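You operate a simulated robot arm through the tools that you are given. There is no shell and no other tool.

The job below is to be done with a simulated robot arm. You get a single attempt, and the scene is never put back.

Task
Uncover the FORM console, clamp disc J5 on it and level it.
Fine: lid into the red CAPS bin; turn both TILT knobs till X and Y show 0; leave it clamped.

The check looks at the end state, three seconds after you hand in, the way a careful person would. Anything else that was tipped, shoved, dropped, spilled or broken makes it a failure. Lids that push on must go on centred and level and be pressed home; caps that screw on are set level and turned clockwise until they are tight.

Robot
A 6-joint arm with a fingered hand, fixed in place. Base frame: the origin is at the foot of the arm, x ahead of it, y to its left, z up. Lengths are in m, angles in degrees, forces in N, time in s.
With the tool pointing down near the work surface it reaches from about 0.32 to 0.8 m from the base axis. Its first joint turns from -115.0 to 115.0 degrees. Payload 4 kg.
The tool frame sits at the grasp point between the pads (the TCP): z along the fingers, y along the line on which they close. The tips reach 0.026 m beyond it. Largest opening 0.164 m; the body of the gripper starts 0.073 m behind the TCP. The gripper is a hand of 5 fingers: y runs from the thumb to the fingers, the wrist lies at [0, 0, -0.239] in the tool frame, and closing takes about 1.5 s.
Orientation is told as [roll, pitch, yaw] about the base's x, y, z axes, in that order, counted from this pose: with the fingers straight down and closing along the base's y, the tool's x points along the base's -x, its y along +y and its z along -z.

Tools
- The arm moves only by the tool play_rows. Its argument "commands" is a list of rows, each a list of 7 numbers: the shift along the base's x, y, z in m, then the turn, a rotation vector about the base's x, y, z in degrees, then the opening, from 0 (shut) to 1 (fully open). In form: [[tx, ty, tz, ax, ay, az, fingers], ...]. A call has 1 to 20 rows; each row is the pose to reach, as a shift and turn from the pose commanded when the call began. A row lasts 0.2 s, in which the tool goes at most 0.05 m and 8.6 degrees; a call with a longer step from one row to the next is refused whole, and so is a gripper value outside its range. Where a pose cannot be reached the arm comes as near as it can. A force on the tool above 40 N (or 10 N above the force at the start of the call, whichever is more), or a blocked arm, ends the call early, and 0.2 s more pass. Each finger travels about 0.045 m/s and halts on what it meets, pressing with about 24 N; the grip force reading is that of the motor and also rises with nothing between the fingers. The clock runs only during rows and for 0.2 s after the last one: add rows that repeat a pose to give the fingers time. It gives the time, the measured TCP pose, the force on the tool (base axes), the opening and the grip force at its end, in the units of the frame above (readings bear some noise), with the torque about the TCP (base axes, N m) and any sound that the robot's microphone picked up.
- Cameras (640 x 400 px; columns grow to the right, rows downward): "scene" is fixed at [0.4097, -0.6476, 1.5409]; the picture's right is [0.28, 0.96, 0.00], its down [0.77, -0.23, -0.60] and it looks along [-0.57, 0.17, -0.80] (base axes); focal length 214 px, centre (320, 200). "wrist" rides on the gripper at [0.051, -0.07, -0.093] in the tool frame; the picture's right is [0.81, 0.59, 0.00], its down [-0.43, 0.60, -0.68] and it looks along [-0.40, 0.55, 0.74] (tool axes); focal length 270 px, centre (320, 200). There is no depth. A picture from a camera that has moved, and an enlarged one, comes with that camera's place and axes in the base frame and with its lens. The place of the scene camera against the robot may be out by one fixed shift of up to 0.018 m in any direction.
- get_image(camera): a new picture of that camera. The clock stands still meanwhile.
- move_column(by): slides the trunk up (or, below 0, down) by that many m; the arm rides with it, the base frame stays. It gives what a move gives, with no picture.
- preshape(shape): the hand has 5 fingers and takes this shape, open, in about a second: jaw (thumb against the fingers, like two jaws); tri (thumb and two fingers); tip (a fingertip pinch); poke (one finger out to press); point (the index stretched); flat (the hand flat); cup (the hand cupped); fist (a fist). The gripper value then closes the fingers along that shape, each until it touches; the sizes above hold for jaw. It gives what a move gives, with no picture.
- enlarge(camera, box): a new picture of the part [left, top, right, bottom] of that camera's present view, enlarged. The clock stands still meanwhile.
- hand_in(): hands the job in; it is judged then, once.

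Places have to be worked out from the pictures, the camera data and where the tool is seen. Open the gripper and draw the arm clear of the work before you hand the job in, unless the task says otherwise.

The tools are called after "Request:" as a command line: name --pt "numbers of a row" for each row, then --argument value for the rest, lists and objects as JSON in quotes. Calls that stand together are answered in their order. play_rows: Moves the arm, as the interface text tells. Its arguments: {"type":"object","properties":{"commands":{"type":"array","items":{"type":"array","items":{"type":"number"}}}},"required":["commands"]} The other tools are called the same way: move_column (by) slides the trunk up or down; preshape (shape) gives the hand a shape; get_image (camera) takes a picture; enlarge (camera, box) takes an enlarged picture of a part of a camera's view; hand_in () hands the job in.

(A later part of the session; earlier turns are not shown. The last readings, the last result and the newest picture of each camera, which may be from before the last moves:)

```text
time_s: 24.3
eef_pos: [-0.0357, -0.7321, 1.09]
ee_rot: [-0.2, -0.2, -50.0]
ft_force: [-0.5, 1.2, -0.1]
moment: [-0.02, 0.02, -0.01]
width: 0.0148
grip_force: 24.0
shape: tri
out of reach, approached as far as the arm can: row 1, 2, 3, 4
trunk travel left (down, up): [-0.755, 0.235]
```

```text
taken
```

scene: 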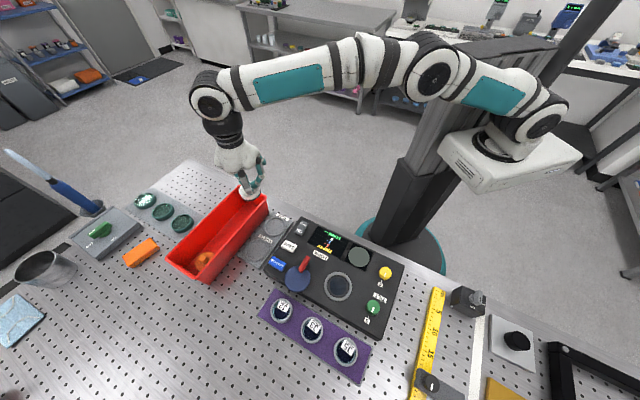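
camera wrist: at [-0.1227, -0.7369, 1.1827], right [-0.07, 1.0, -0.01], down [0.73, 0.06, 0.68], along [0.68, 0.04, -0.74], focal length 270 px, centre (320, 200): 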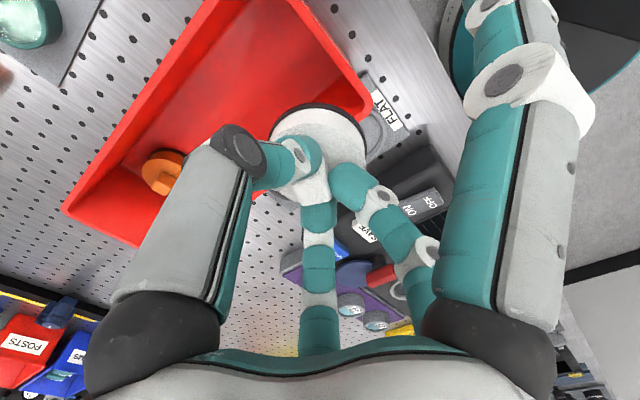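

Reach shrinks when the tool is high relative to the trunk, so the trunk should go up, not down. I raise the trunk fully (the tool rides up, safely clear of the bin), then descend with the arm.

Request:
move_column --by 0.23

Request:
play_rows --pt "0 0 -0.04 0 0 0 0" --pt "0 0 -0.08 0 0 0 0" --pt "0 0 -0.12 0 0 0 0" --pt "0 -0.005 -0.16 0 0 0 0" --pt "0 -0.01 -0.2 0 0 0 0" --pt "0 -0.02 -0.22 0 0 0 0" --pt "-0.004 -0.03 -0.23 0 0 0 0" --pt "-0.008 -0.04 -0.24 0 0 0 0" --pt "-0.008 -0.05 -0.25 0 0 0 0" --pt "-0.008 -0.05 -0.25 0 0 0 0"

Request:
get_image --camera "wrist"

Request:
enlarge --camera "scene" --box '[150, 110, 310, 290]'

```text
time_s: 26.7
eef_pos: [-0.0362, -0.7321, 1.3207]
ee_rot: [-0.2, -0.1, -49.8]
ft_force: [0.2, -1.2, 0.2]
moment: [0.0, -0.05, -0.01]
width: 0.0147
grip_force: 23.9
shape: tri
trunk travel left (down, up): [-0.985, 0.005]
```

```text
time_s: 28.9
eef_pos: [-0.0395, -0.7448, 1.0856]
ee_rot: [-0.2, -0.2, -49.9]
ft_force: [-0.7, -0.2, -0.2]
moment: [-0.03, 0.02, 0.01]
width: 0.0148
grip_force: 24.0
shape: tri
out of reach, approached as far as the arm can: row 6, 7, 8, 9, 10
trunk travel left (down, up): [-0.985, 0.005]
```

```text
taken
camera wrist: at [-0.1261, -0.7491, 1.1777], right [-0.07, 1.0, -0.01], down [0.73, 0.06, 0.68], along [0.68, 0.04, -0.74], focal length 270 px, centre (320, 200)
```

wrist: 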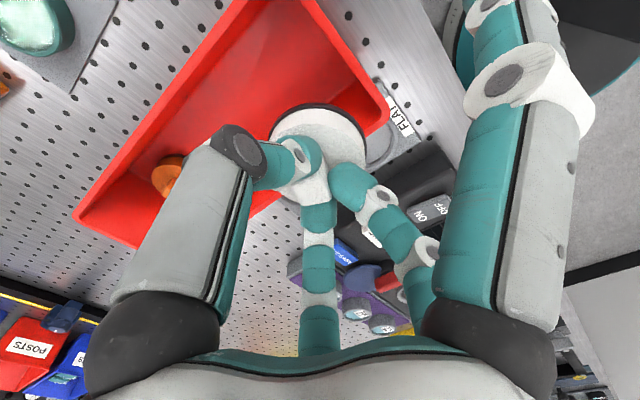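

```text
2.22 times, centred on (230, 200) of scene
camera zoom: at [0.4097, -0.6476, 1.5409], right [0.28, 0.96, 0.0], down [0.77, -0.23, -0.6], along [-0.57, 0.17, -0.8], focal length 477 px, centre (520, 200)
```

zoom: 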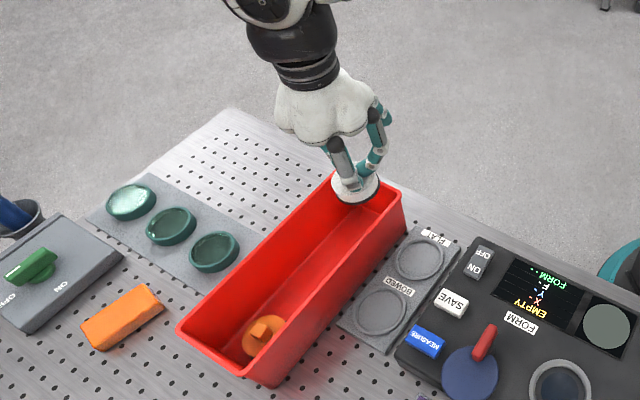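

Reach is 0.746 here, just short. I descend a bit (still above the rim) to see if lower height gives more reach.

Request:
play_rows --pt "0 0.005 -0.015 0 0 0 0" --pt "0 0.005 -0.033 0 0 0 0" --pt "-0.002 -0.01 -0.033 0 0 0 0" --pt "-0.005 -0.025 -0.033 0 0 0 0" --pt "-0.005 -0.025 -0.033 0 0 0 0"

```text
time_s: 30.1
eef_pos: [-0.0403, -0.7388, 1.058]
ee_rot: [-0.2, -0.1, -49.9]
ft_force: [0.3, -0.2, -0.3]
moment: [0.02, 0.0, 0.01]
width: 0.0147
grip_force: 24.1
shape: tri
out of reach, approached as far as the arm can: row 3, 4, 5
trunk travel left (down, up): [-0.985, 0.005]
```

Best reach is around 1.1 m tool height relative to the trunk's start level, about 0.757 m. I raise the tool, lower the trunk by 0.155, then add a small outward tilt to go over the bin's middle.

Request:
play_rows --pt "0 0 0.04 0 0 0 0" --pt "0 0 0.08 0 0 0 0" --pt "0 0 0.12 0 0 0 0" --pt "0 0 0.155 0 0 0 0" --pt "0 0 0.155 0 0 0 0"

Request:
move_column --by -0.15

Request:
play_rows --pt "0 -0.004 0 -4 0 0 0" --pt "0 -0.015 0 -8 0 0 0" --pt "-0.002 -0.025 0 -10 0 0 0" --pt "-0.004 -0.035 0 -10 0 0 0" --pt "-0.004 -0.035 0 -10 0 0 0"

Request:
get_image --camera "wrist"

Request:
enlarge --camera "scene" --box '[150, 110, 310, 290]'

```text
time_s: 31.3
eef_pos: [-0.0401, -0.7391, 1.2135]
ee_rot: [-0.2, -0.2, -49.8]
ft_force: [0.3, 1.2, -0.6]
moment: [0.02, -0.05, 0.0]
width: 0.0148
grip_force: 24.2
shape: tri
trunk travel left (down, up): [-0.985, 0.005]
```

```text
time_s: 33.1
eef_pos: [-0.0398, -0.7397, 1.0638]
ee_rot: [-0.3, -0.2, -49.9]
ft_force: [0.6, 0.5, -0.8]
moment: [-0.02, 0.02, 0.01]
width: 0.0148
grip_force: 24.5
shape: tri
trunk travel left (down, up): [-0.835, 0.155]
```

```text
time_s: 34.3
eef_pos: [-0.0445, -0.7741, 1.064]
ee_rot: [-6.8, -7.9, -49.4]
ft_force: [-0.5, 0.5, 0.5]
moment: [-0.01, -0.01, -0.03]
width: 0.0148
grip_force: 24.0
shape: tri
trunk travel left (down, up): [-0.835, 0.155]
```

```text
taken
camera wrist: at [-0.1302, -0.7623, 1.1555], right [-0.07, 0.98, -0.18], down [0.73, 0.17, 0.66], along [0.68, -0.08, -0.73], focal length 270 px, centre (320, 200)
```

wrist: 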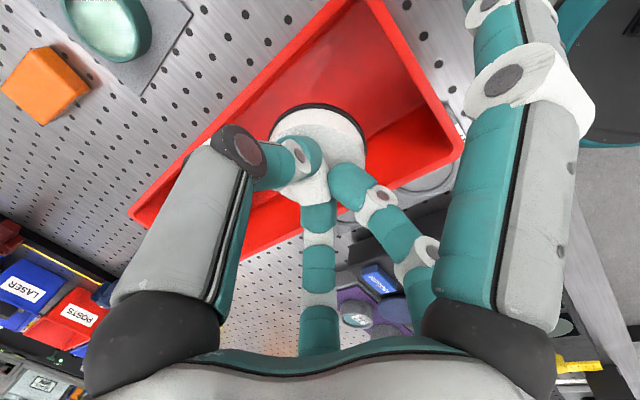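

```text
2.22 times, centred on (230, 200) of scene
camera zoom: at [0.4097, -0.6476, 1.5409], right [0.28, 0.96, 0.0], down [0.77, -0.23, -0.6], along [-0.57, 0.17, -0.8], focal length 477 px, centre (520, 200)
```

zoom: 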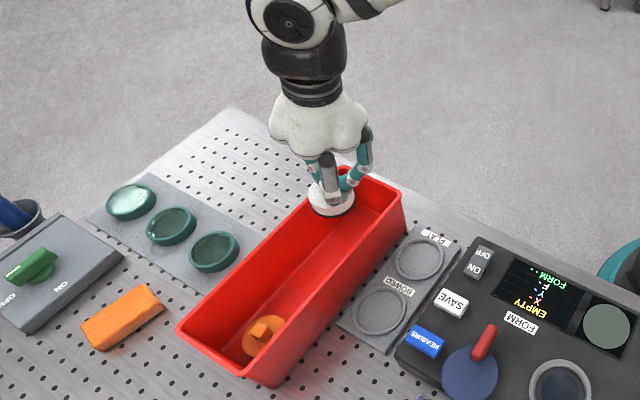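

The lid hangs over the middle of the bin's near half. I lower it stepwise into the bin, watching forces.

Request:
play_rows --pt "0 0 -0.015 0 0 0 0" --pt "0 0 -0.03 0 0 0 0" --pt "0 0 -0.04 0 0 0 0" --pt "0 0 -0.04 0 0 0 0"

Request:
get_image --camera "wrist"

Request:
enlarge --camera "scene" --box '[150, 110, 310, 290]'

```text
time_s: 35.3
eef_pos: [-0.0431, -0.7755, 1.0217]
ee_rot: [-6.7, -7.9, -49.5]
ft_force: [0.0, -0.5, -0.4]
moment: [0.01, 0.0, -0.02]
width: 0.0149
grip_force: 24.1
shape: tri
trunk travel left (down, up): [-0.835, 0.155]
```

```text
taken
camera wrist: at [-0.1294, -0.7629, 1.1156], right [-0.07, 0.98, -0.18], down [0.73, 0.17, 0.66], along [0.68, -0.08, -0.73], focal length 270 px, centre (320, 200)
```

wrist: 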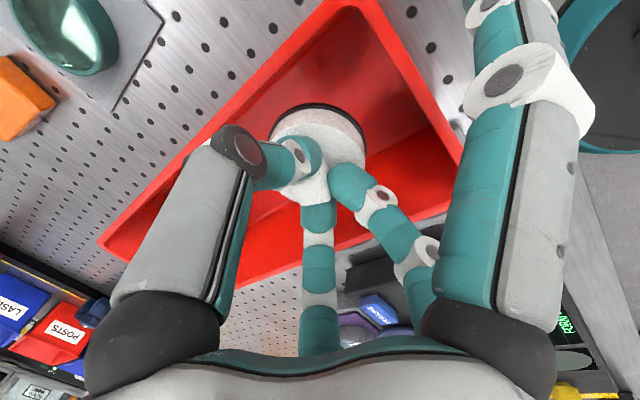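

```text
2.22 times, centred on (230, 200) of scene
camera zoom: at [0.4097, -0.6476, 1.5409], right [0.28, 0.96, 0.0], down [0.77, -0.23, -0.6], along [-0.57, 0.17, -0.8], focal length 477 px, centre (520, 200)
```

zoom: 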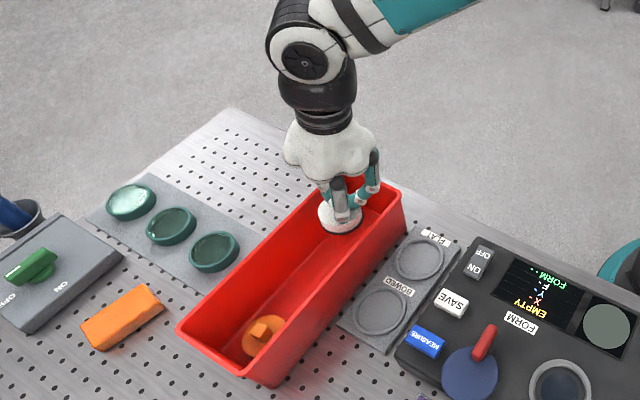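

The lid is just inside the rim with no contact. I shift it a little from the console-side wall and continue down.

Request:
play_rows --pt "-0.004 -0.004 -0.005 0 0 0 0" --pt "-0.006 -0.006 -0.01 0 0 0 0" --pt "-0.006 -0.006 -0.018 0 0 0 0" --pt "-0.006 -0.006 -0.025 0 0 0 0" --pt "-0.006 -0.006 -0.025 0 0 0 0"

Request:
get_image --camera "wrist"

Request:
enlarge --camera "scene" --box '[190, 150, 290, 250]'

```text
time_s: 36.5
eef_pos: [-0.05, -0.7799, 0.9985]
ee_rot: [-6.7, -7.9, -49.4]
ft_force: [0.1, 1.0, 0.6]
moment: [-0.09, -0.03, 0.02]
width: 0.0146
grip_force: 24.1
shape: tri
trunk travel left (down, up): [-0.835, 0.155]
```

```text
taken
camera wrist: at [-0.1357, -0.7678, 1.0906], right [-0.07, 0.98, -0.18], down [0.73, 0.17, 0.66], along [0.68, -0.08, -0.73], focal length 270 px, centre (320, 200)
```

wrist: 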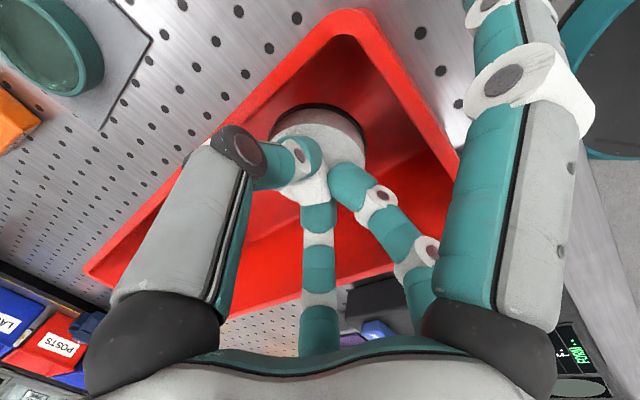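

```text
4.00 times, centred on (240, 200) of scene
camera zoom: at [0.4097, -0.6476, 1.5409], right [0.28, 0.96, 0.0], down [0.77, -0.23, -0.6], along [-0.57, 0.17, -0.8], focal length 858 px, centre (640, 200)
```

zoom: 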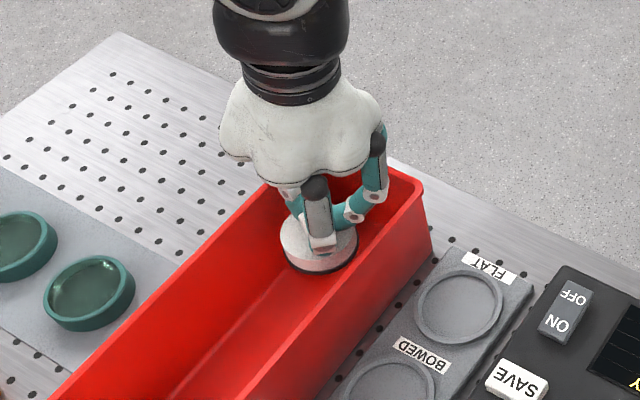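

Slight moment suggests the lid may be brushing the wall; I nudge away from the near end and lower a little more.

Request:
play_rows --pt "0.004 -0.004 0 0 0 0 0" --pt "0.008 -0.008 0 0 0 0 0" --pt "0.008 -0.008 -0.006 0 0 0 0" --pt "0.008 -0.008 -0.012 0 0 0 0" --pt "0.008 -0.008 -0.012 0 0 0 0"

Request:
enlarge --camera "wrist" --box '[220, 0, 480, 180]'

Request:
enlarge --camera "scene" --box '[190, 150, 290, 250]'

```text
time_s: 37.7
eef_pos: [-0.0424, -0.7868, 0.9855]
ee_rot: [-6.7, -7.9, -49.3]
ft_force: [-0.2, 0.9, 0.4]
moment: [-0.01, 0.02, 0.07]
width: 0.0151
grip_force: 23.9
shape: tri
trunk travel left (down, up): [-0.835, 0.155]
```

```text
2.22 times, centred on (350, 90) of wrist
camera zoom: at [-0.1284, -0.776, 1.078], right [-0.07, 0.98, -0.18], down [0.73, 0.17, 0.66], along [0.68, -0.08, -0.73], focal length 601 px, centre (253, 444)
```

zoom: 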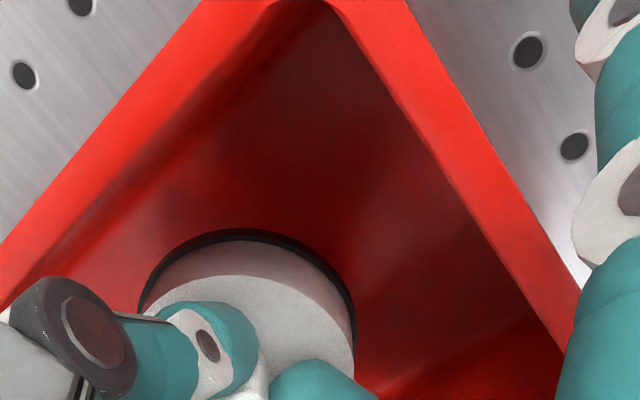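

```text
4.00 times, centred on (240, 200) of scene
camera zoom: at [0.4097, -0.6476, 1.5409], right [0.28, 0.96, 0.0], down [0.77, -0.23, -0.6], along [-0.57, 0.17, -0.8], focal length 858 px, centre (640, 200)
```

zoom: 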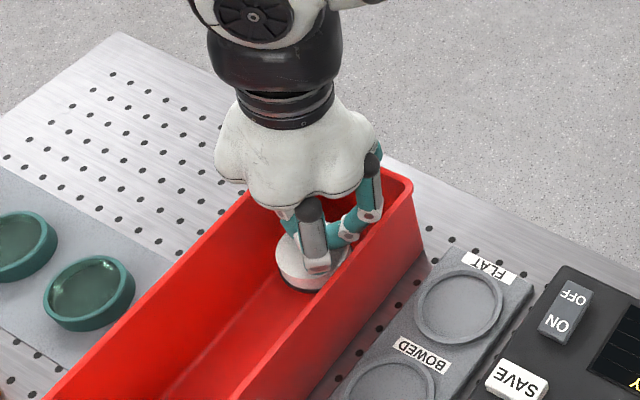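

The bin looks displaced to the left by about a centimetre in the last view — probably a knuckle wedging the side wall. I check against the initial picture with the same crop.

Request:
enlarge --camera "scene" --box '[120, 170, 320, 300]'

Request:
get_image --camera "wrist"

```text
3.08 times, centred on (220, 235) of scene
camera zoom: at [0.4097, -0.6476, 1.5409], right [0.28, 0.96, 0.0], down [0.77, -0.23, -0.6], along [-0.57, 0.17, -0.8], focal length 660 px, centre (628, 92)
```

zoom: 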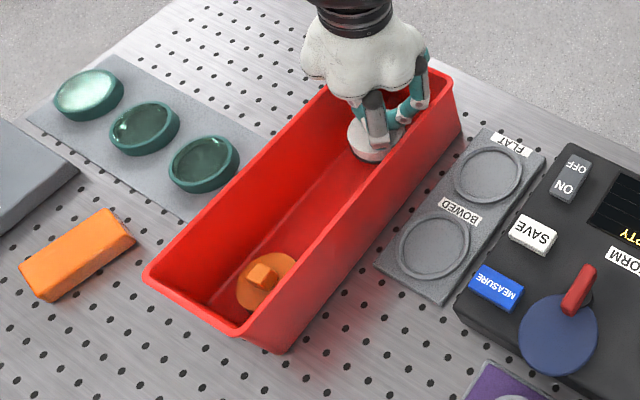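

```text
taken
camera wrist: at [-0.1284, -0.776, 1.078], right [-0.07, 0.98, -0.18], down [0.73, 0.17, 0.66], along [0.68, -0.08, -0.73], focal length 270 px, centre (320, 200)
```

wrist: 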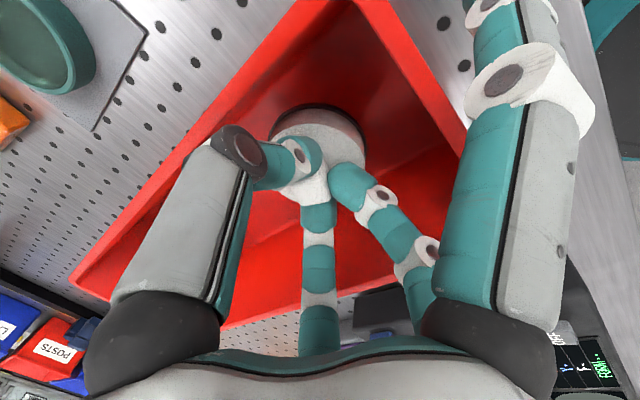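

The bin has slid about 1 cm to the left (thumb knuckle against its far wall). Before releasing I move the hand back along +u inside the bin to unload the thumb and nudge the bin back toward its place.

Request:
play_rows --pt "0.003 0.003 0 0 0 0 0" --pt "0.006 0.006 0 0 0 0 0" --pt "0.009 0.009 0 0 0 0 0" --pt "0.011 0.011 0 0 0 0 0" --pt "0.011 0.011 0 0 0 0 0"

Request:
enlarge --camera "scene" --box '[120, 170, 320, 300]'

Request:
get_image --camera "wrist"

```text
time_s: 38.9
eef_pos: [-0.0305, -0.7758, 0.988]
ee_rot: [-6.8, -7.7, -49.3]
ft_force: [0.1, 0.2, 1.3]
moment: [0.04, -0.06, 0.06]
width: 0.0148
grip_force: 24.1
shape: tri
trunk travel left (down, up): [-0.835, 0.155]
```

```text
3.08 times, centred on (220, 235) of scene
camera zoom: at [0.4097, -0.6476, 1.5409], right [0.28, 0.96, 0.0], down [0.77, -0.23, -0.6], along [-0.57, 0.17, -0.8], focal length 660 px, centre (628, 92)
```

zoom: 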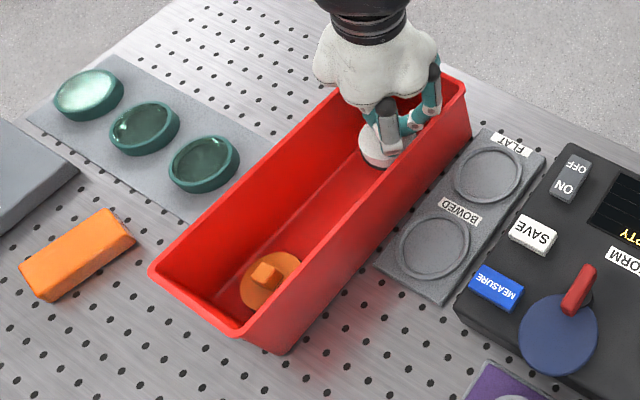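

```text
taken
camera wrist: at [-0.1168, -0.7652, 1.0783], right [-0.07, 0.98, -0.18], down [0.73, 0.17, 0.66], along [0.68, -0.08, -0.73], focal length 270 px, centre (320, 200)
```

wrist: 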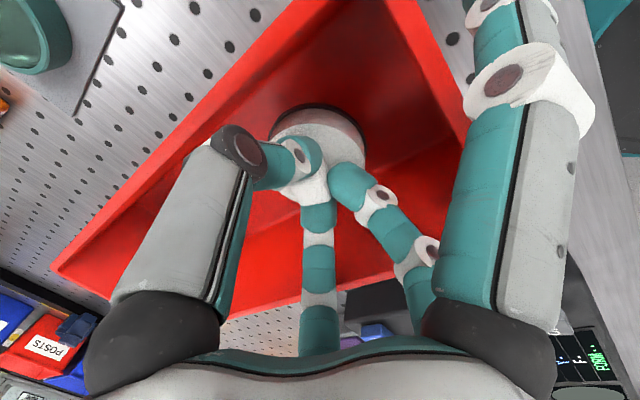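

The bin followed back to within about 2 mm of its original place. The fingers nearly fill its width here, so I raise 12 mm for clearance before opening.

Request:
play_rows --pt "0 0 0.004 0 0 0 0" --pt "0 0 0.008 0 0 0 0" --pt "0 0 0.012 0 0 0 0" --pt "0 0 0.012 0 0 0 0"

Request:
enlarge --camera "scene" --box '[190, 150, 290, 250]'

Request:
enlarge --camera "wrist" --box '[160, 40, 500, 360]'

```text
time_s: 39.9
eef_pos: [-0.0304, -0.7758, 0.9984]
ee_rot: [-6.6, -7.8, -49.4]
ft_force: [-1.1, 0.0, 0.1]
moment: [-0.01, 0.01, 0.03]
width: 0.0149
grip_force: 24.6
shape: tri
trunk travel left (down, up): [-0.835, 0.155]
```

```text
4.00 times, centred on (240, 200) of scene
camera zoom: at [0.4097, -0.6476, 1.5409], right [0.28, 0.96, 0.0], down [0.77, -0.23, -0.6], along [-0.57, 0.17, -0.8], focal length 858 px, centre (640, 200)
```

zoom: 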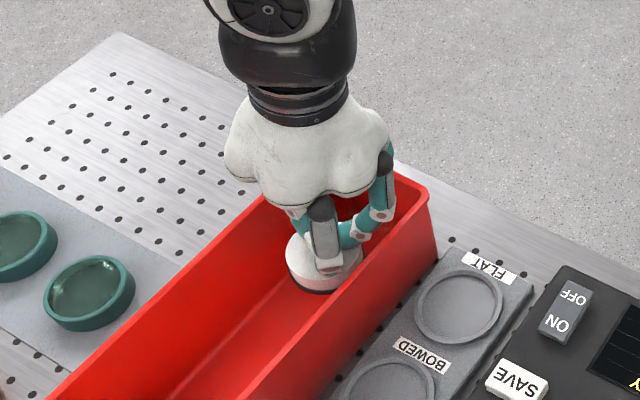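

```text
1.25 times, centred on (330, 200) of wrist
camera zoom: at [-0.1164, -0.7648, 1.0903], right [-0.07, 0.98, -0.18], down [0.73, 0.17, 0.66], along [0.68, -0.08, -0.73], focal length 338 px, centre (308, 200)
```

zoom: 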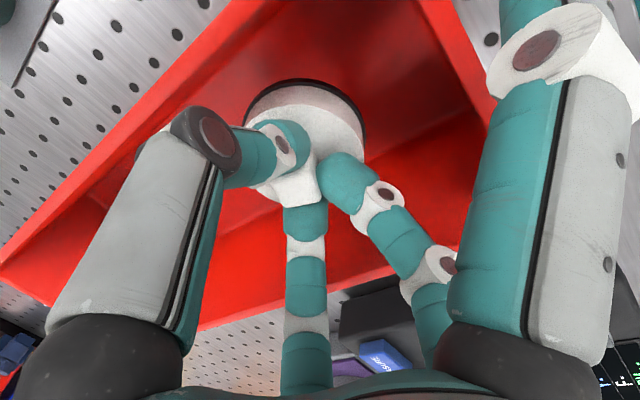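

I shift 6 mm back from the console-side wall and open just enough to let go of the knob.

Request:
play_rows --pt "-0.003 -0.003 0.002 0 0 0 0" --pt "-0.005 -0.005 0.002 0 0 0 0" --pt "-0.005 -0.005 0.002 0 0 0 0.12" --pt "-0.005 -0.005 0.002 0 0 0 0.16" --pt "-0.005 -0.005 0.002 0 0 0 0.18" --pt "-0.005 -0.005 0.002 0 0 0 0.18"

Request:
enlarge --camera "scene" --box '[120, 170, 320, 300]'

Request:
get_image --camera "wrist"

```text
time_s: 41.3
eef_pos: [-0.0342, -0.7814, 1.0001]
ee_rot: [-6.7, -7.9, -49.4]
ft_force: [-0.5, 0.6, -0.3]
moment: [0.0, 0.02, 0.01]
width: 0.0291
grip_force: 0.0
shape: tri
trunk travel left (down, up): [-0.835, 0.155]
```

```text
3.08 times, centred on (220, 235) of scene
camera zoom: at [0.4097, -0.6476, 1.5409], right [0.28, 0.96, 0.0], down [0.77, -0.23, -0.6], along [-0.57, 0.17, -0.8], focal length 660 px, centre (628, 92)
```

zoom: 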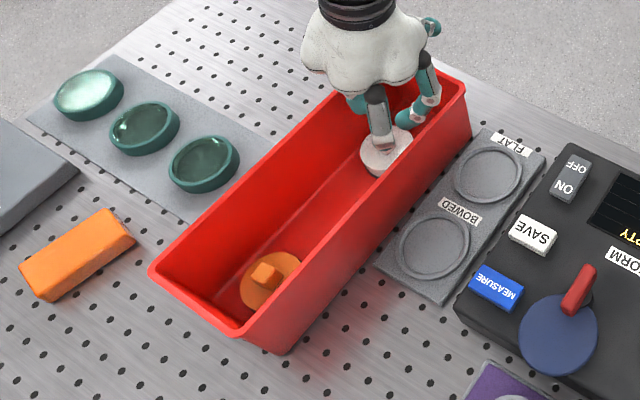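

```text
taken
camera wrist: at [-0.1214, -0.77, 1.0927], right [-0.07, 0.98, -0.18], down [0.73, 0.17, 0.66], along [0.68, -0.08, -0.73], focal length 270 px, centre (320, 200)
```

wrist: 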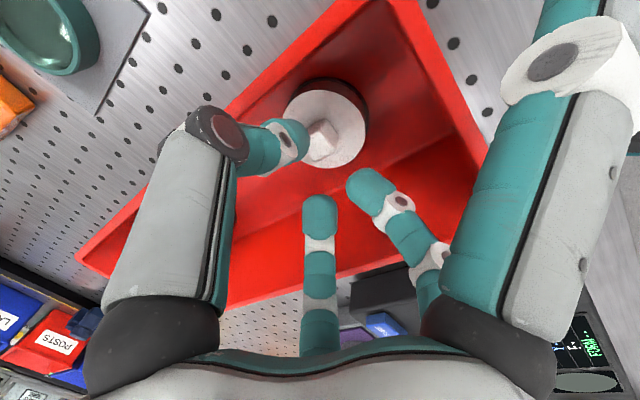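

The lid rests flat on the bin floor and the bin is where it started. I lift straight up and untilt.

Request:
play_rows --pt "0 0 0.015 0 0 0 0.18" --pt "0 0 0.03 0 0 0 0.18" --pt "0 0 0.06 0 0 0 0.18" --pt "0 0 0.09 0 0 0 0.18" --pt "0 0.01 0.11 3 0 0 0.18" --pt "0 0.03 0.11 7 0 0 0.18" --pt "0.01 0.05 0.11 10 0 0 0.18" --pt "0.02 0.06 0.11 10 0 0 0.18"

Request:
enlarge --camera "scene" --box '[120, 170, 320, 300]'

Request:
enlarge --camera "scene" --box '[260, 210, 410, 310]'

Request:
enlarge --camera "scene" --box '[250, 280, 380, 390]'

```text
time_s: 43.1
eef_pos: [-0.0154, -0.7192, 1.1091]
ee_rot: [-0.2, -0.1, -49.9]
ft_force: [0.2, 0.3, 0.5]
moment: [-0.01, -0.02, -0.02]
width: 0.0292
grip_force: 0.0
shape: tri
trunk travel left (down, up): [-0.835, 0.155]
```

```text
3.08 times, centred on (220, 235) of scene
camera zoom: at [0.4097, -0.6476, 1.5409], right [0.28, 0.96, 0.0], down [0.77, -0.23, -0.6], along [-0.57, 0.17, -0.8], focal length 660 px, centre (628, 92)
```

zoom: 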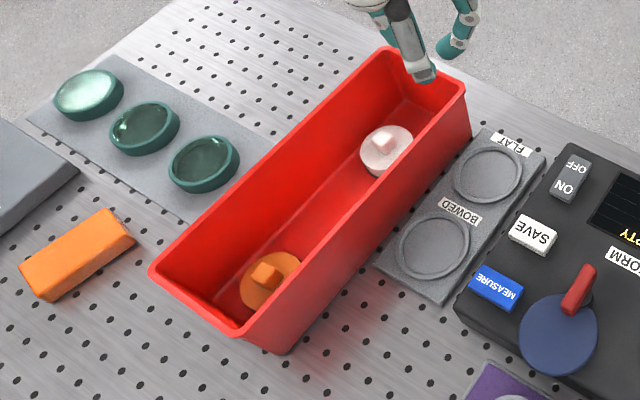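

```text
4.00 times, centred on (335, 260) of scene
camera zoom: at [0.4097, -0.6476, 1.5409], right [0.28, 0.96, 0.0], down [0.77, -0.23, -0.6], along [-0.57, 0.17, -0.8], focal length 858 px, centre (260, -40)
```

zoom: 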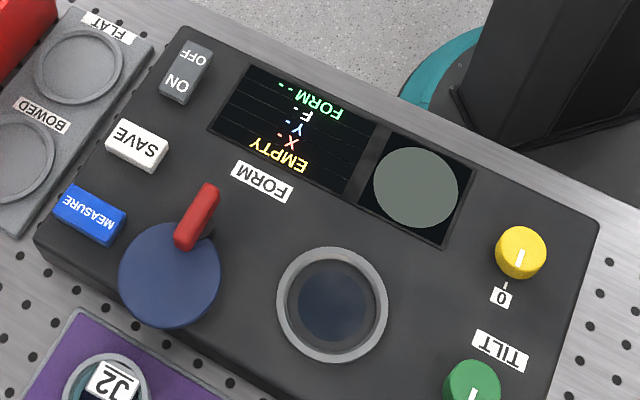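

```text
3.64 times, centred on (315, 335) of scene
camera zoom: at [0.4097, -0.6476, 1.5409], right [0.28, 0.96, 0.0], down [0.77, -0.23, -0.6], along [-0.57, 0.17, -0.8], focal length 780 px, centre (338, -291)
```

zoom: 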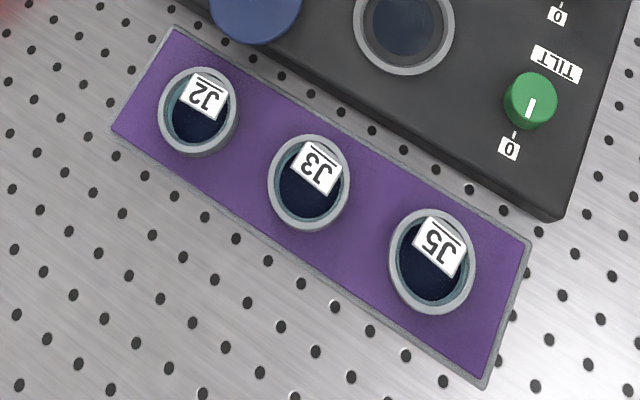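

The lid lies flat inside the CAPS bin and the bin is back in place. Next I fly to above disc J5 near (0.403, -0.589) with yaw about -45°, to look at its rim.

Request:
play_rows --pt "0.03 0.02 0.0 0 0 0 0.18" --pt "0.065 0.035 0.0 0 0 0 0.3" --pt "0.1 0.05 0 0 0 0 0.43" --pt "0.135 0.06 0 0 0 1 0.43" --pt "0.17 0.07 0 0 0 2 0.43" --pt "0.205 0.08 0 0 0 3 0.43" --pt "0.24 0.09 0 0 0 4 0.43" --pt "0.275 0.1 0 0 0 5 0.43" --pt "0.31 0.11 0 0 0 5 0.43" --pt "0.345 0.12 0 0 0 5 0.43" --pt "0.38 0.13 -0.01 0 0 5 0.43" --pt "0.418 0.13 -0.03 0 0 5 0.43" --pt "0.418 0.13 -0.03 0 0 5 0.43"

Request:
get_image --camera "wrist"

Request:
get_image --camera "scene"

```text
time_s: 45.9
eef_pos: [0.4038, -0.5931, 1.0827]
ee_rot: [-0.2, -0.3, -44.9]
ft_force: [0.8, 0.6, 1.0]
moment: [-0.04, 0.0, 0.03]
width: 0.0702
grip_force: 0.0
shape: tri
trunk travel left (down, up): [-0.835, 0.155]
```

```text
taken
camera wrist: at [0.3181, -0.6047, 1.1751], right [-0.16, 0.99, -0.01], down [0.73, 0.12, 0.68], along [0.67, 0.1, -0.74], focal length 270 px, centre (320, 200)
```

wrist: 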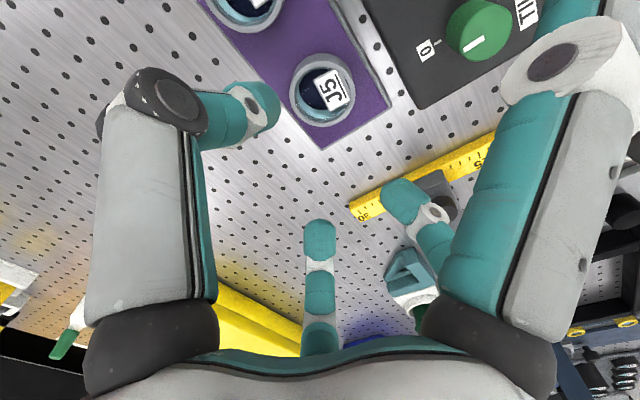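

```text
taken
```

scene: 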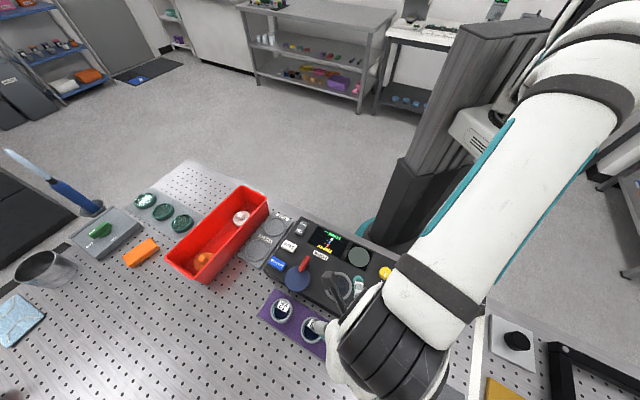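

J5 is in the wrist view just short of directly below. I zoom to see its rim, height and label.

Request:
enlarge --camera "wrist" --box '[230, 20, 410, 170]'

```text
2.67 times, centred on (320, 95) of wrist
camera zoom: at [0.3181, -0.6047, 1.1751], right [-0.16, 0.99, -0.01], down [0.73, 0.12, 0.68], along [0.67, 0.1, -0.74], focal length 721 px, centre (320, 480)
```

zoom: 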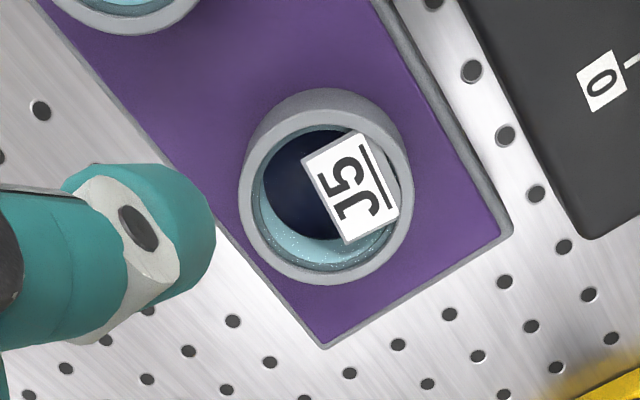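

J5 is a ring-mounted disc about 54 mm across, top at z≈0.945, centred near (0.407, -0.589). Before picking it I look at the empty seat from above to learn its centre and recess depth.

Request:
play_rows --pt "-0.03 0.007 0 0 0 0 0.43" --pt "-0.065 0.014 0 0 0 0 0.43" --pt "-0.1 0.021 -0.01 0 0 0 0.43" --pt "-0.141 0.032 -0.022 0 0 0 0.43" --pt "-0.141 0.032 -0.022 0 0 0 0.43"

Request:
get_image --camera "wrist"

Request:
enlarge --camera "wrist" --box '[230, 20, 410, 170]'

```text
time_s: 47.1
eef_pos: [0.2627, -0.5608, 1.0575]
ee_rot: [-0.2, -0.2, -44.9]
ft_force: [0.1, 0.8, 0.2]
moment: [0.0, 0.0, 0.0]
width: 0.0703
grip_force: 0.0
shape: tri
trunk travel left (down, up): [-0.835, 0.155]
```

```text
taken
camera wrist: at [0.1771, -0.5738, 1.1505], right [-0.16, 0.99, -0.01], down [0.73, 0.12, 0.68], along [0.67, 0.1, -0.74], focal length 270 px, centre (320, 200)
```

wrist: 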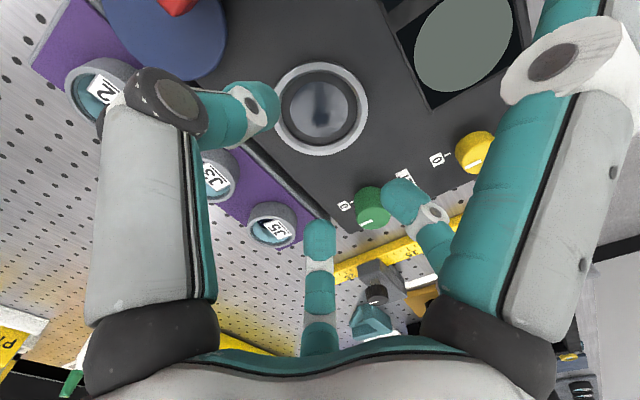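

```text
2.67 times, centred on (320, 95) of wrist
camera zoom: at [0.1771, -0.5738, 1.1505], right [-0.16, 0.99, -0.01], down [0.73, 0.12, 0.68], along [0.67, 0.1, -0.74], focal length 721 px, centre (320, 480)
```

zoom: 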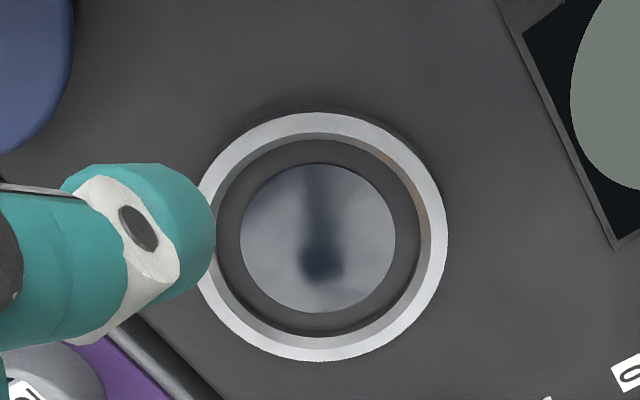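

The seat is a shallow ring centred near (0.2645, -0.560) with its top about z 0.955. Back to J5 now: I move over it and descend part way for a refined look.

Request:
play_rows --pt "0.03 -0.006 0.01 0 0 0 0.43" --pt "0.065 -0.013 0.01 0 0 0 0.45" --pt "0.1 -0.02 0.0 0 0 0 0.45" --pt "0.13 -0.026 -0.01 0 0 0 0.45" --pt "0.144 -0.0287 -0.03 0 0 0 0.45" --pt "0.144 -0.0287 -0.045 0 0 0 0.45" --pt "0.144 -0.0287 -0.045 0 0 0 0.45"

Request:
get_image --camera "wrist"

Request:
enlarge --camera "wrist" --box '[230, 60, 410, 210]'

Request:
enlarge --camera "scene" --box '[250, 250, 410, 390]'

```text
time_s: 48.7
eef_pos: [0.408, -0.5899, 1.0134]
ee_rot: [-0.2, -0.2, -45.0]
ft_force: [-0.3, 0.1, 0.0]
moment: [0.03, 0.0, 0.0]
width: 0.0735
grip_force: 0.2
shape: tri
trunk travel left (down, up): [-0.835, 0.155]
```

```text
taken
camera wrist: at [0.3218, -0.6022, 1.1053], right [-0.16, 0.99, -0.01], down [0.73, 0.12, 0.68], along [0.67, 0.1, -0.74], focal length 270 px, centre (320, 200)
```

wrist: 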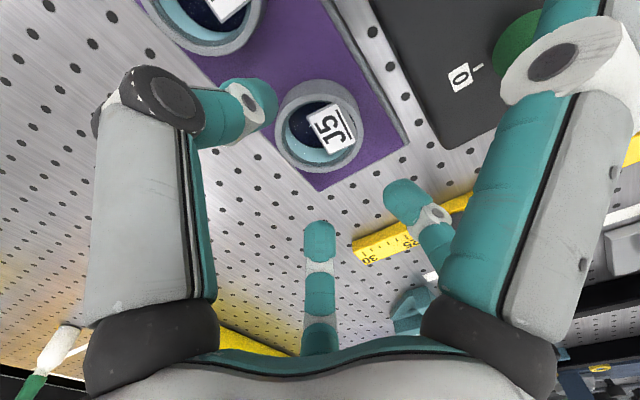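

```text
2.67 times, centred on (320, 135) of wrist
camera zoom: at [0.3218, -0.6022, 1.1053], right [-0.16, 0.99, -0.01], down [0.73, 0.12, 0.68], along [0.67, 0.1, -0.74], focal length 721 px, centre (320, 373)
```

zoom: 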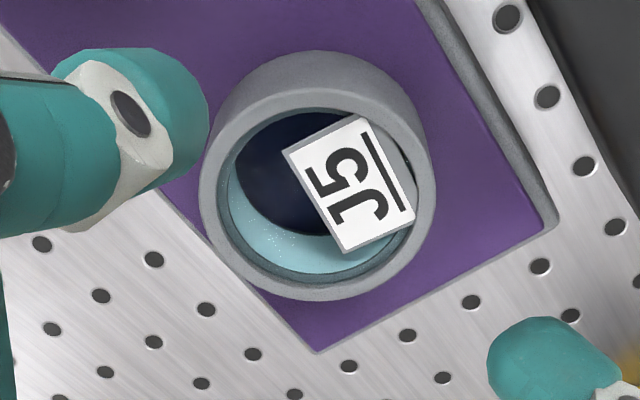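

```text
2.86 times, centred on (330, 320) of scene
camera zoom: at [0.4097, -0.6476, 1.5409], right [0.28, 0.96, 0.0], down [0.77, -0.23, -0.6], along [-0.57, 0.17, -0.8], focal length 613 px, centre (291, -143)
```

zoom: 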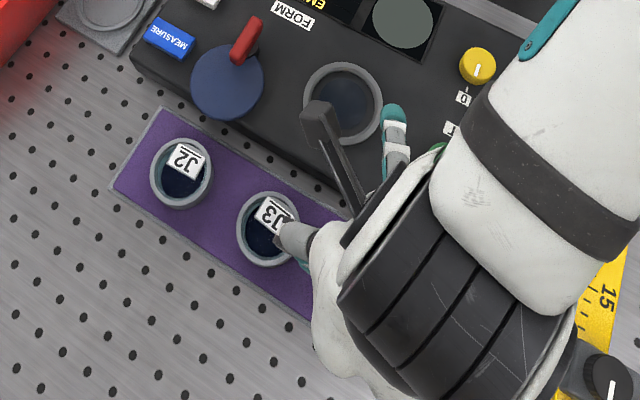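

I need to tell whether the gray ring belongs to the disc or the tray, so I zoom in harder.

Request:
enlarge --camera "wrist" --box '[270, 70, 370, 180]'

Request:
enlarge --camera "scene" --box '[265, 285, 345, 345]'

```text
3.64 times, centred on (320, 125) of wrist
camera zoom: at [0.3218, -0.6022, 1.1053], right [-0.16, 0.99, -0.01], down [0.73, 0.12, 0.68], along [0.67, 0.1, -0.74], focal length 983 px, centre (320, 473)
```

zoom: 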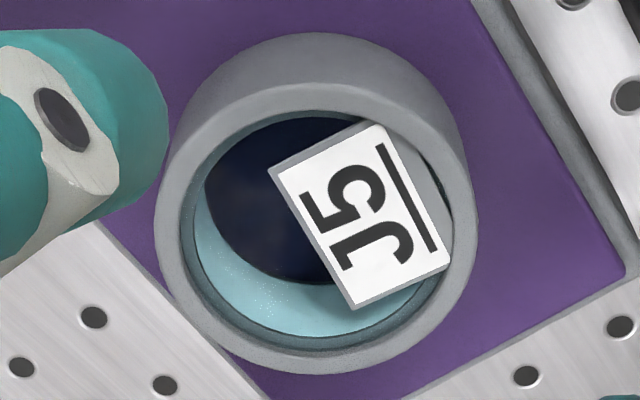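

```text
6.67 times, centred on (305, 315) of scene
camera zoom: at [0.4097, -0.6476, 1.5409], right [0.28, 0.96, 0.0], down [0.77, -0.23, -0.6], along [-0.57, 0.17, -0.8], focal length 1430 px, centre (420, -567)
```

zoom: 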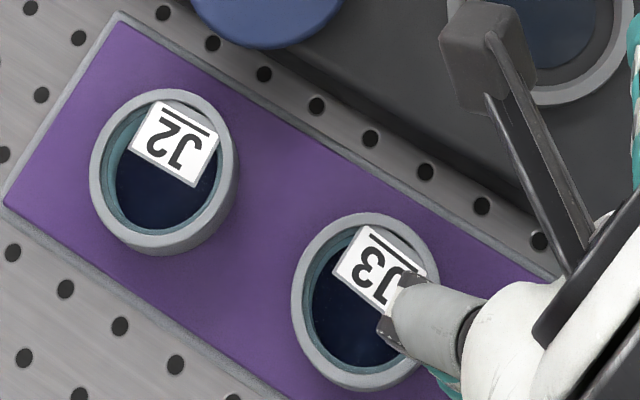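

Combining scene and wrist rays puts J5's ring top at z≈0.955, bottom ≈0.940, centre ≈(0.404, -0.590). I shift 3.5 mm and descend to have the tips just around the top of the ring.

Request:
play_rows --pt "-0.002 -0.001 -0.01 0 0 0 0.45" --pt "-0.0035 -0.001 -0.02 0 0 0 0.45" --pt "-0.0035 -0.001 -0.03 0 0 0 0.45" --pt "-0.0035 -0.001 -0.036 0 0 0 0.45" --pt "-0.0035 -0.001 -0.036 0 0 0 0.45"

Request:
get_image --camera "wrist"

Request:
enlarge --camera "wrist" --box '[220, 80, 420, 240]'

Request:
enlarge --camera "scene" --box '[270, 270, 400, 390]'

```text
time_s: 49.9
eef_pos: [0.4018, -0.5889, 0.976]
ee_rot: [-0.2, -0.1, -44.8]
ft_force: [-0.5, 0.2, 0.1]
moment: [-0.02, -0.02, -0.02]
width: 0.0734
grip_force: 0.2
shape: tri
trunk travel left (down, up): [-0.835, 0.155]
```

```text
taken
camera wrist: at [0.317, -0.6023, 1.0686], right [-0.16, 0.99, -0.01], down [0.73, 0.12, 0.68], along [0.67, 0.1, -0.74], focal length 270 px, centre (320, 200)
```

wrist: 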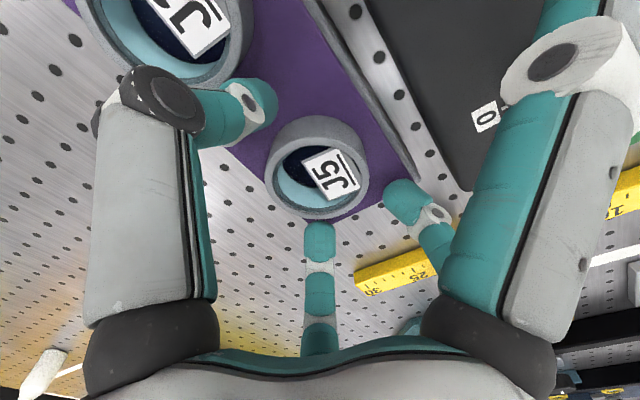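

```text
2.50 times, centred on (320, 160) of wrist
camera zoom: at [0.317, -0.6023, 1.0686], right [-0.16, 0.99, -0.01], down [0.73, 0.12, 0.68], along [0.67, 0.1, -0.74], focal length 676 px, centre (320, 300)
```

zoom: 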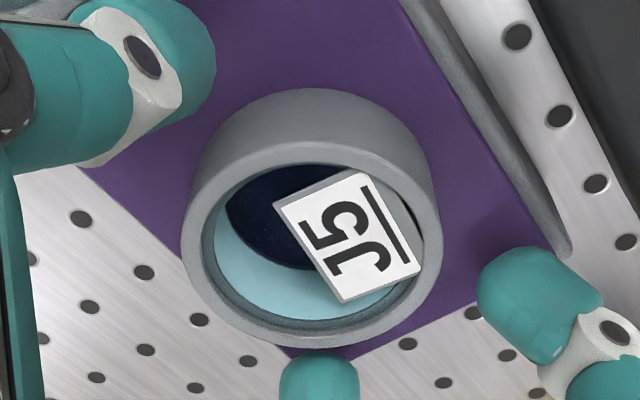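

```text
3.33 times, centred on (335, 330) of scene
camera zoom: at [0.4097, -0.6476, 1.5409], right [0.28, 0.96, 0.0], down [0.77, -0.23, -0.6], along [-0.57, 0.17, -0.8], focal length 715 px, centre (270, -233)
```

zoom: 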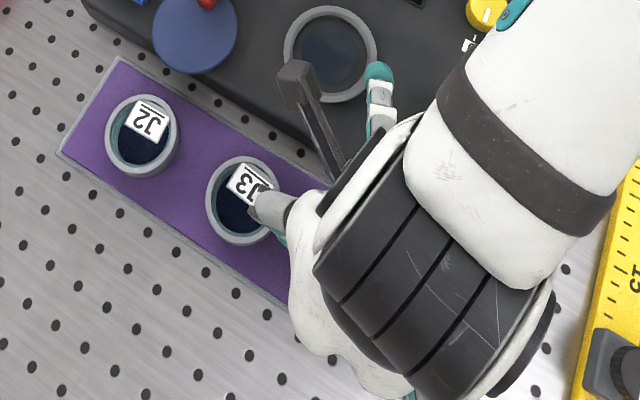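

Three consistent views now give the ring top at z≈0.962 and centre (0.400, -0.591), so the fingers are already at its sides. I shift to centre, rise 2 mm and close gently on the rim.

Request:
play_rows --pt "-0.0015 -0.001 0.002 0 0 0 0.45" --pt "-0.0027 -0.0022 0.002 0 0 0 0.42" --pt "-0.0027 -0.0022 0.002 0 0 0 0.38" --pt "-0.0027 -0.0022 0.002 0 0 0 0.35" --pt "-0.0027 -0.0022 0.002 0 0 0 0.35"

Request:
enlarge --camera "wrist" --box '[220, 80, 420, 240]'

```text
time_s: 51.1
eef_pos: [0.3988, -0.5919, 0.9787]
ee_rot: [-0.2, -0.3, -44.9]
ft_force: [-0.5, -0.3, -0.2]
moment: [-0.02, -0.01, 0.02]
width: 0.0577
grip_force: 0.0
shape: tri
trunk travel left (down, up): [-0.835, 0.155]
```

```text
2.50 times, centred on (320, 160) of wrist
camera zoom: at [0.3139, -0.6042, 1.0715], right [-0.16, 0.99, -0.01], down [0.73, 0.12, 0.68], along [0.67, 0.1, -0.74], focal length 676 px, centre (320, 300)
```

zoom: 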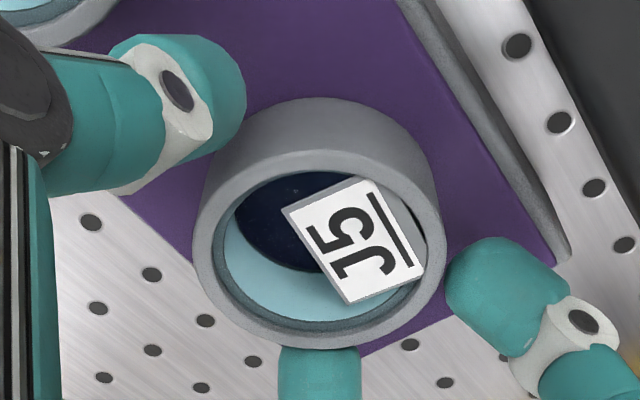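

The digits are nearly at the rim on all three sides. I close until they hold.

Request:
play_rows --pt "0 0 0 0 0 0 0.33" --pt "0 0 0 0 0 0 0.31" --pt "0 0 0 0 0 0 0.29" --pt "0 0 0 0 0 0 0.27" --pt "0 0 0 0 0 0 0.25" --pt "0 0 0 0 0 0 0.25"

Request:
enlarge --camera "wrist" --box '[220, 80, 420, 240]'

```text
time_s: 52.5
eef_pos: [0.4009, -0.5926, 0.978]
ee_rot: [-0.1, -0.2, -44.9]
ft_force: [0.6, 0.3, 1.5]
moment: [0.03, 0.02, 0.01]
width: 0.0459
grip_force: 24.1
shape: tri
trunk travel left (down, up): [-0.835, 0.155]
```

```text
2.50 times, centred on (320, 160) of wrist
camera zoom: at [0.3139, -0.6042, 1.0713], right [-0.16, 0.99, -0.01], down [0.73, 0.12, 0.68], along [0.67, 0.1, -0.74], focal length 676 px, centre (320, 300)
```

zoom: 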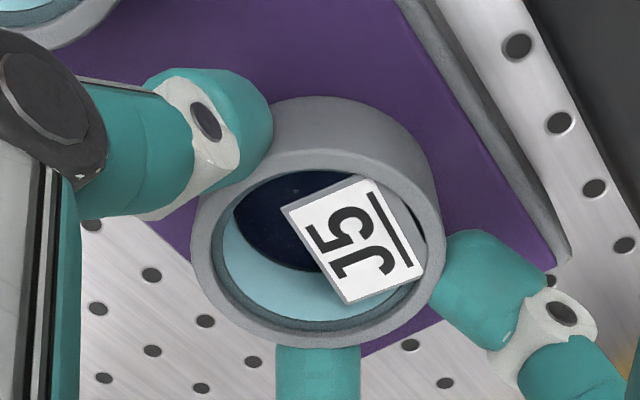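

Grip holds at 24 N, width 46 mm, and the ring did not move. I lift 8 mm and check whether only the disc comes up.

Request:
play_rows --pt "0 0 0.003 0 0 0 0.22" --pt "0 0 0.006 0 0 0 0.22" --pt "0 0 0.01 0 0 0 0.22" --pt "0 0 0.01 0 0 0 0.22"

Request:
get_image --camera "wrist"

Request:
enlarge --camera "wrist" --box '[220, 80, 420, 240]'

```text
time_s: 53.5
eef_pos: [0.4013, -0.5921, 0.9903]
ee_rot: [-0.3, -0.3, -44.9]
ft_force: [-0.6, -0.7, -2.2]
moment: [0.02, 0.0, -0.01]
width: 0.0464
grip_force: 24.6
shape: tri
trunk travel left (down, up): [-0.835, 0.155]
```

```text
taken
camera wrist: at [0.3146, -0.6042, 1.0828], right [-0.16, 0.99, -0.01], down [0.73, 0.12, 0.68], along [0.67, 0.1, -0.74], focal length 270 px, centre (320, 200)
```

wrist: 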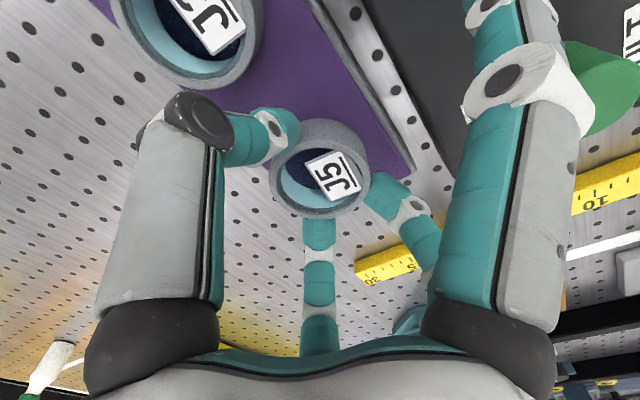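

```text
2.50 times, centred on (320, 160) of wrist
camera zoom: at [0.3146, -0.6042, 1.0828], right [-0.16, 0.99, -0.01], down [0.73, 0.12, 0.68], along [0.67, 0.1, -0.74], focal length 676 px, centre (320, 300)
```

zoom: 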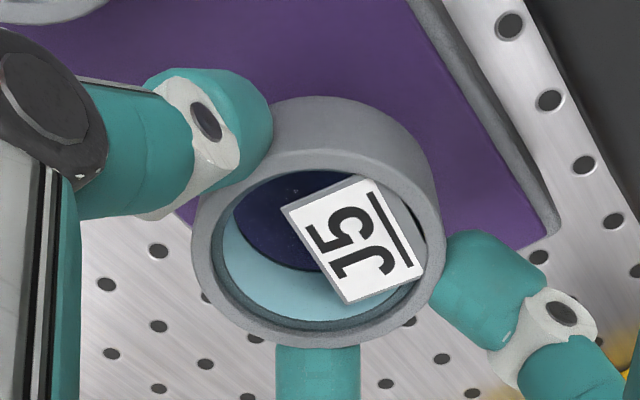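

Only the disc rises; the tray stays put. I lift clear and move toward the seat, stopping a bit short (+x) so that the camera can see the seat beyond the disc.

Request:
play_rows --pt "0 0 0.02 0 0 0 0.22" --pt "0 0 0.04 0 0 0 0.22" --pt "-0.01 0.005 0.06 0 0 0 0.22" --pt "-0.04 0.015 0.06 0 0 0 0.22" --pt "-0.07 0.025 0.05 0 0 0 0.22" --pt "-0.0903 0.0306 0.04 0 0 0 0.22" --pt "-0.0903 0.0306 0.04 0 0 0 0.22"

Request:
get_image --camera "wrist"

Request:
enlarge --camera "wrist" --box '[230, 0, 410, 120]'

Request:
get_image --camera "scene"

```text
time_s: 55.1
eef_pos: [0.3069, -0.5614, 1.0285]
ee_rot: [-0.2, -0.3, -45.0]
ft_force: [0.2, -1.2, -1.2]
moment: [0.03, 0.0, 0.01]
width: 0.0457
grip_force: 24.2
shape: tri
trunk travel left (down, up): [-0.835, 0.155]
```

```text
taken
camera wrist: at [0.2222, -0.5728, 1.1209], right [-0.16, 0.99, -0.01], down [0.73, 0.12, 0.68], along [0.67, 0.1, -0.74], focal length 270 px, centre (320, 200)
```

wrist: 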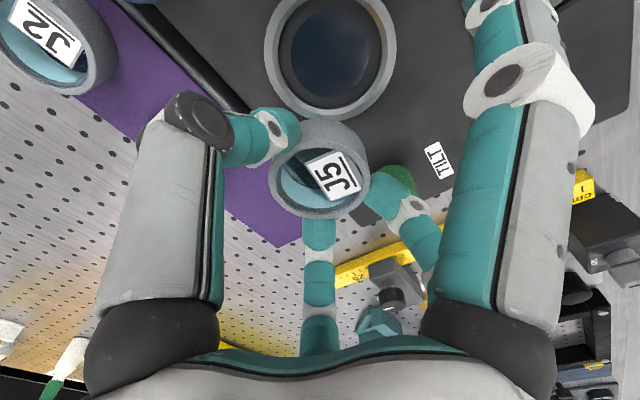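

```text
3.33 times, centred on (320, 60) of wrist
camera zoom: at [0.2222, -0.5728, 1.1209], right [-0.16, 0.99, -0.01], down [0.73, 0.12, 0.68], along [0.67, 0.1, -0.74], focal length 901 px, centre (320, 667)
```

zoom: 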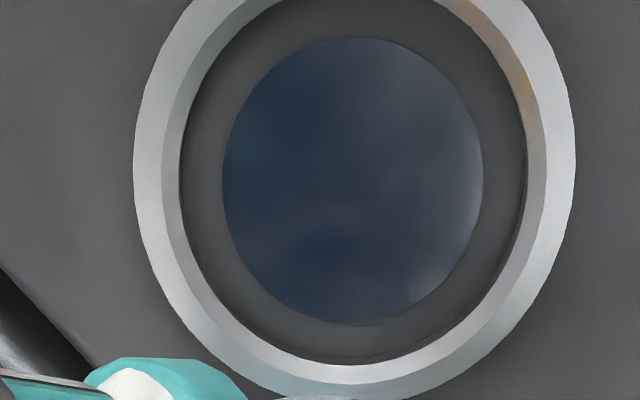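

```text
taken
```

scene: 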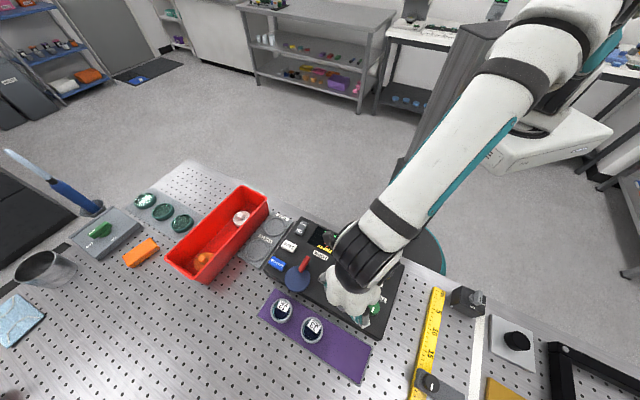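

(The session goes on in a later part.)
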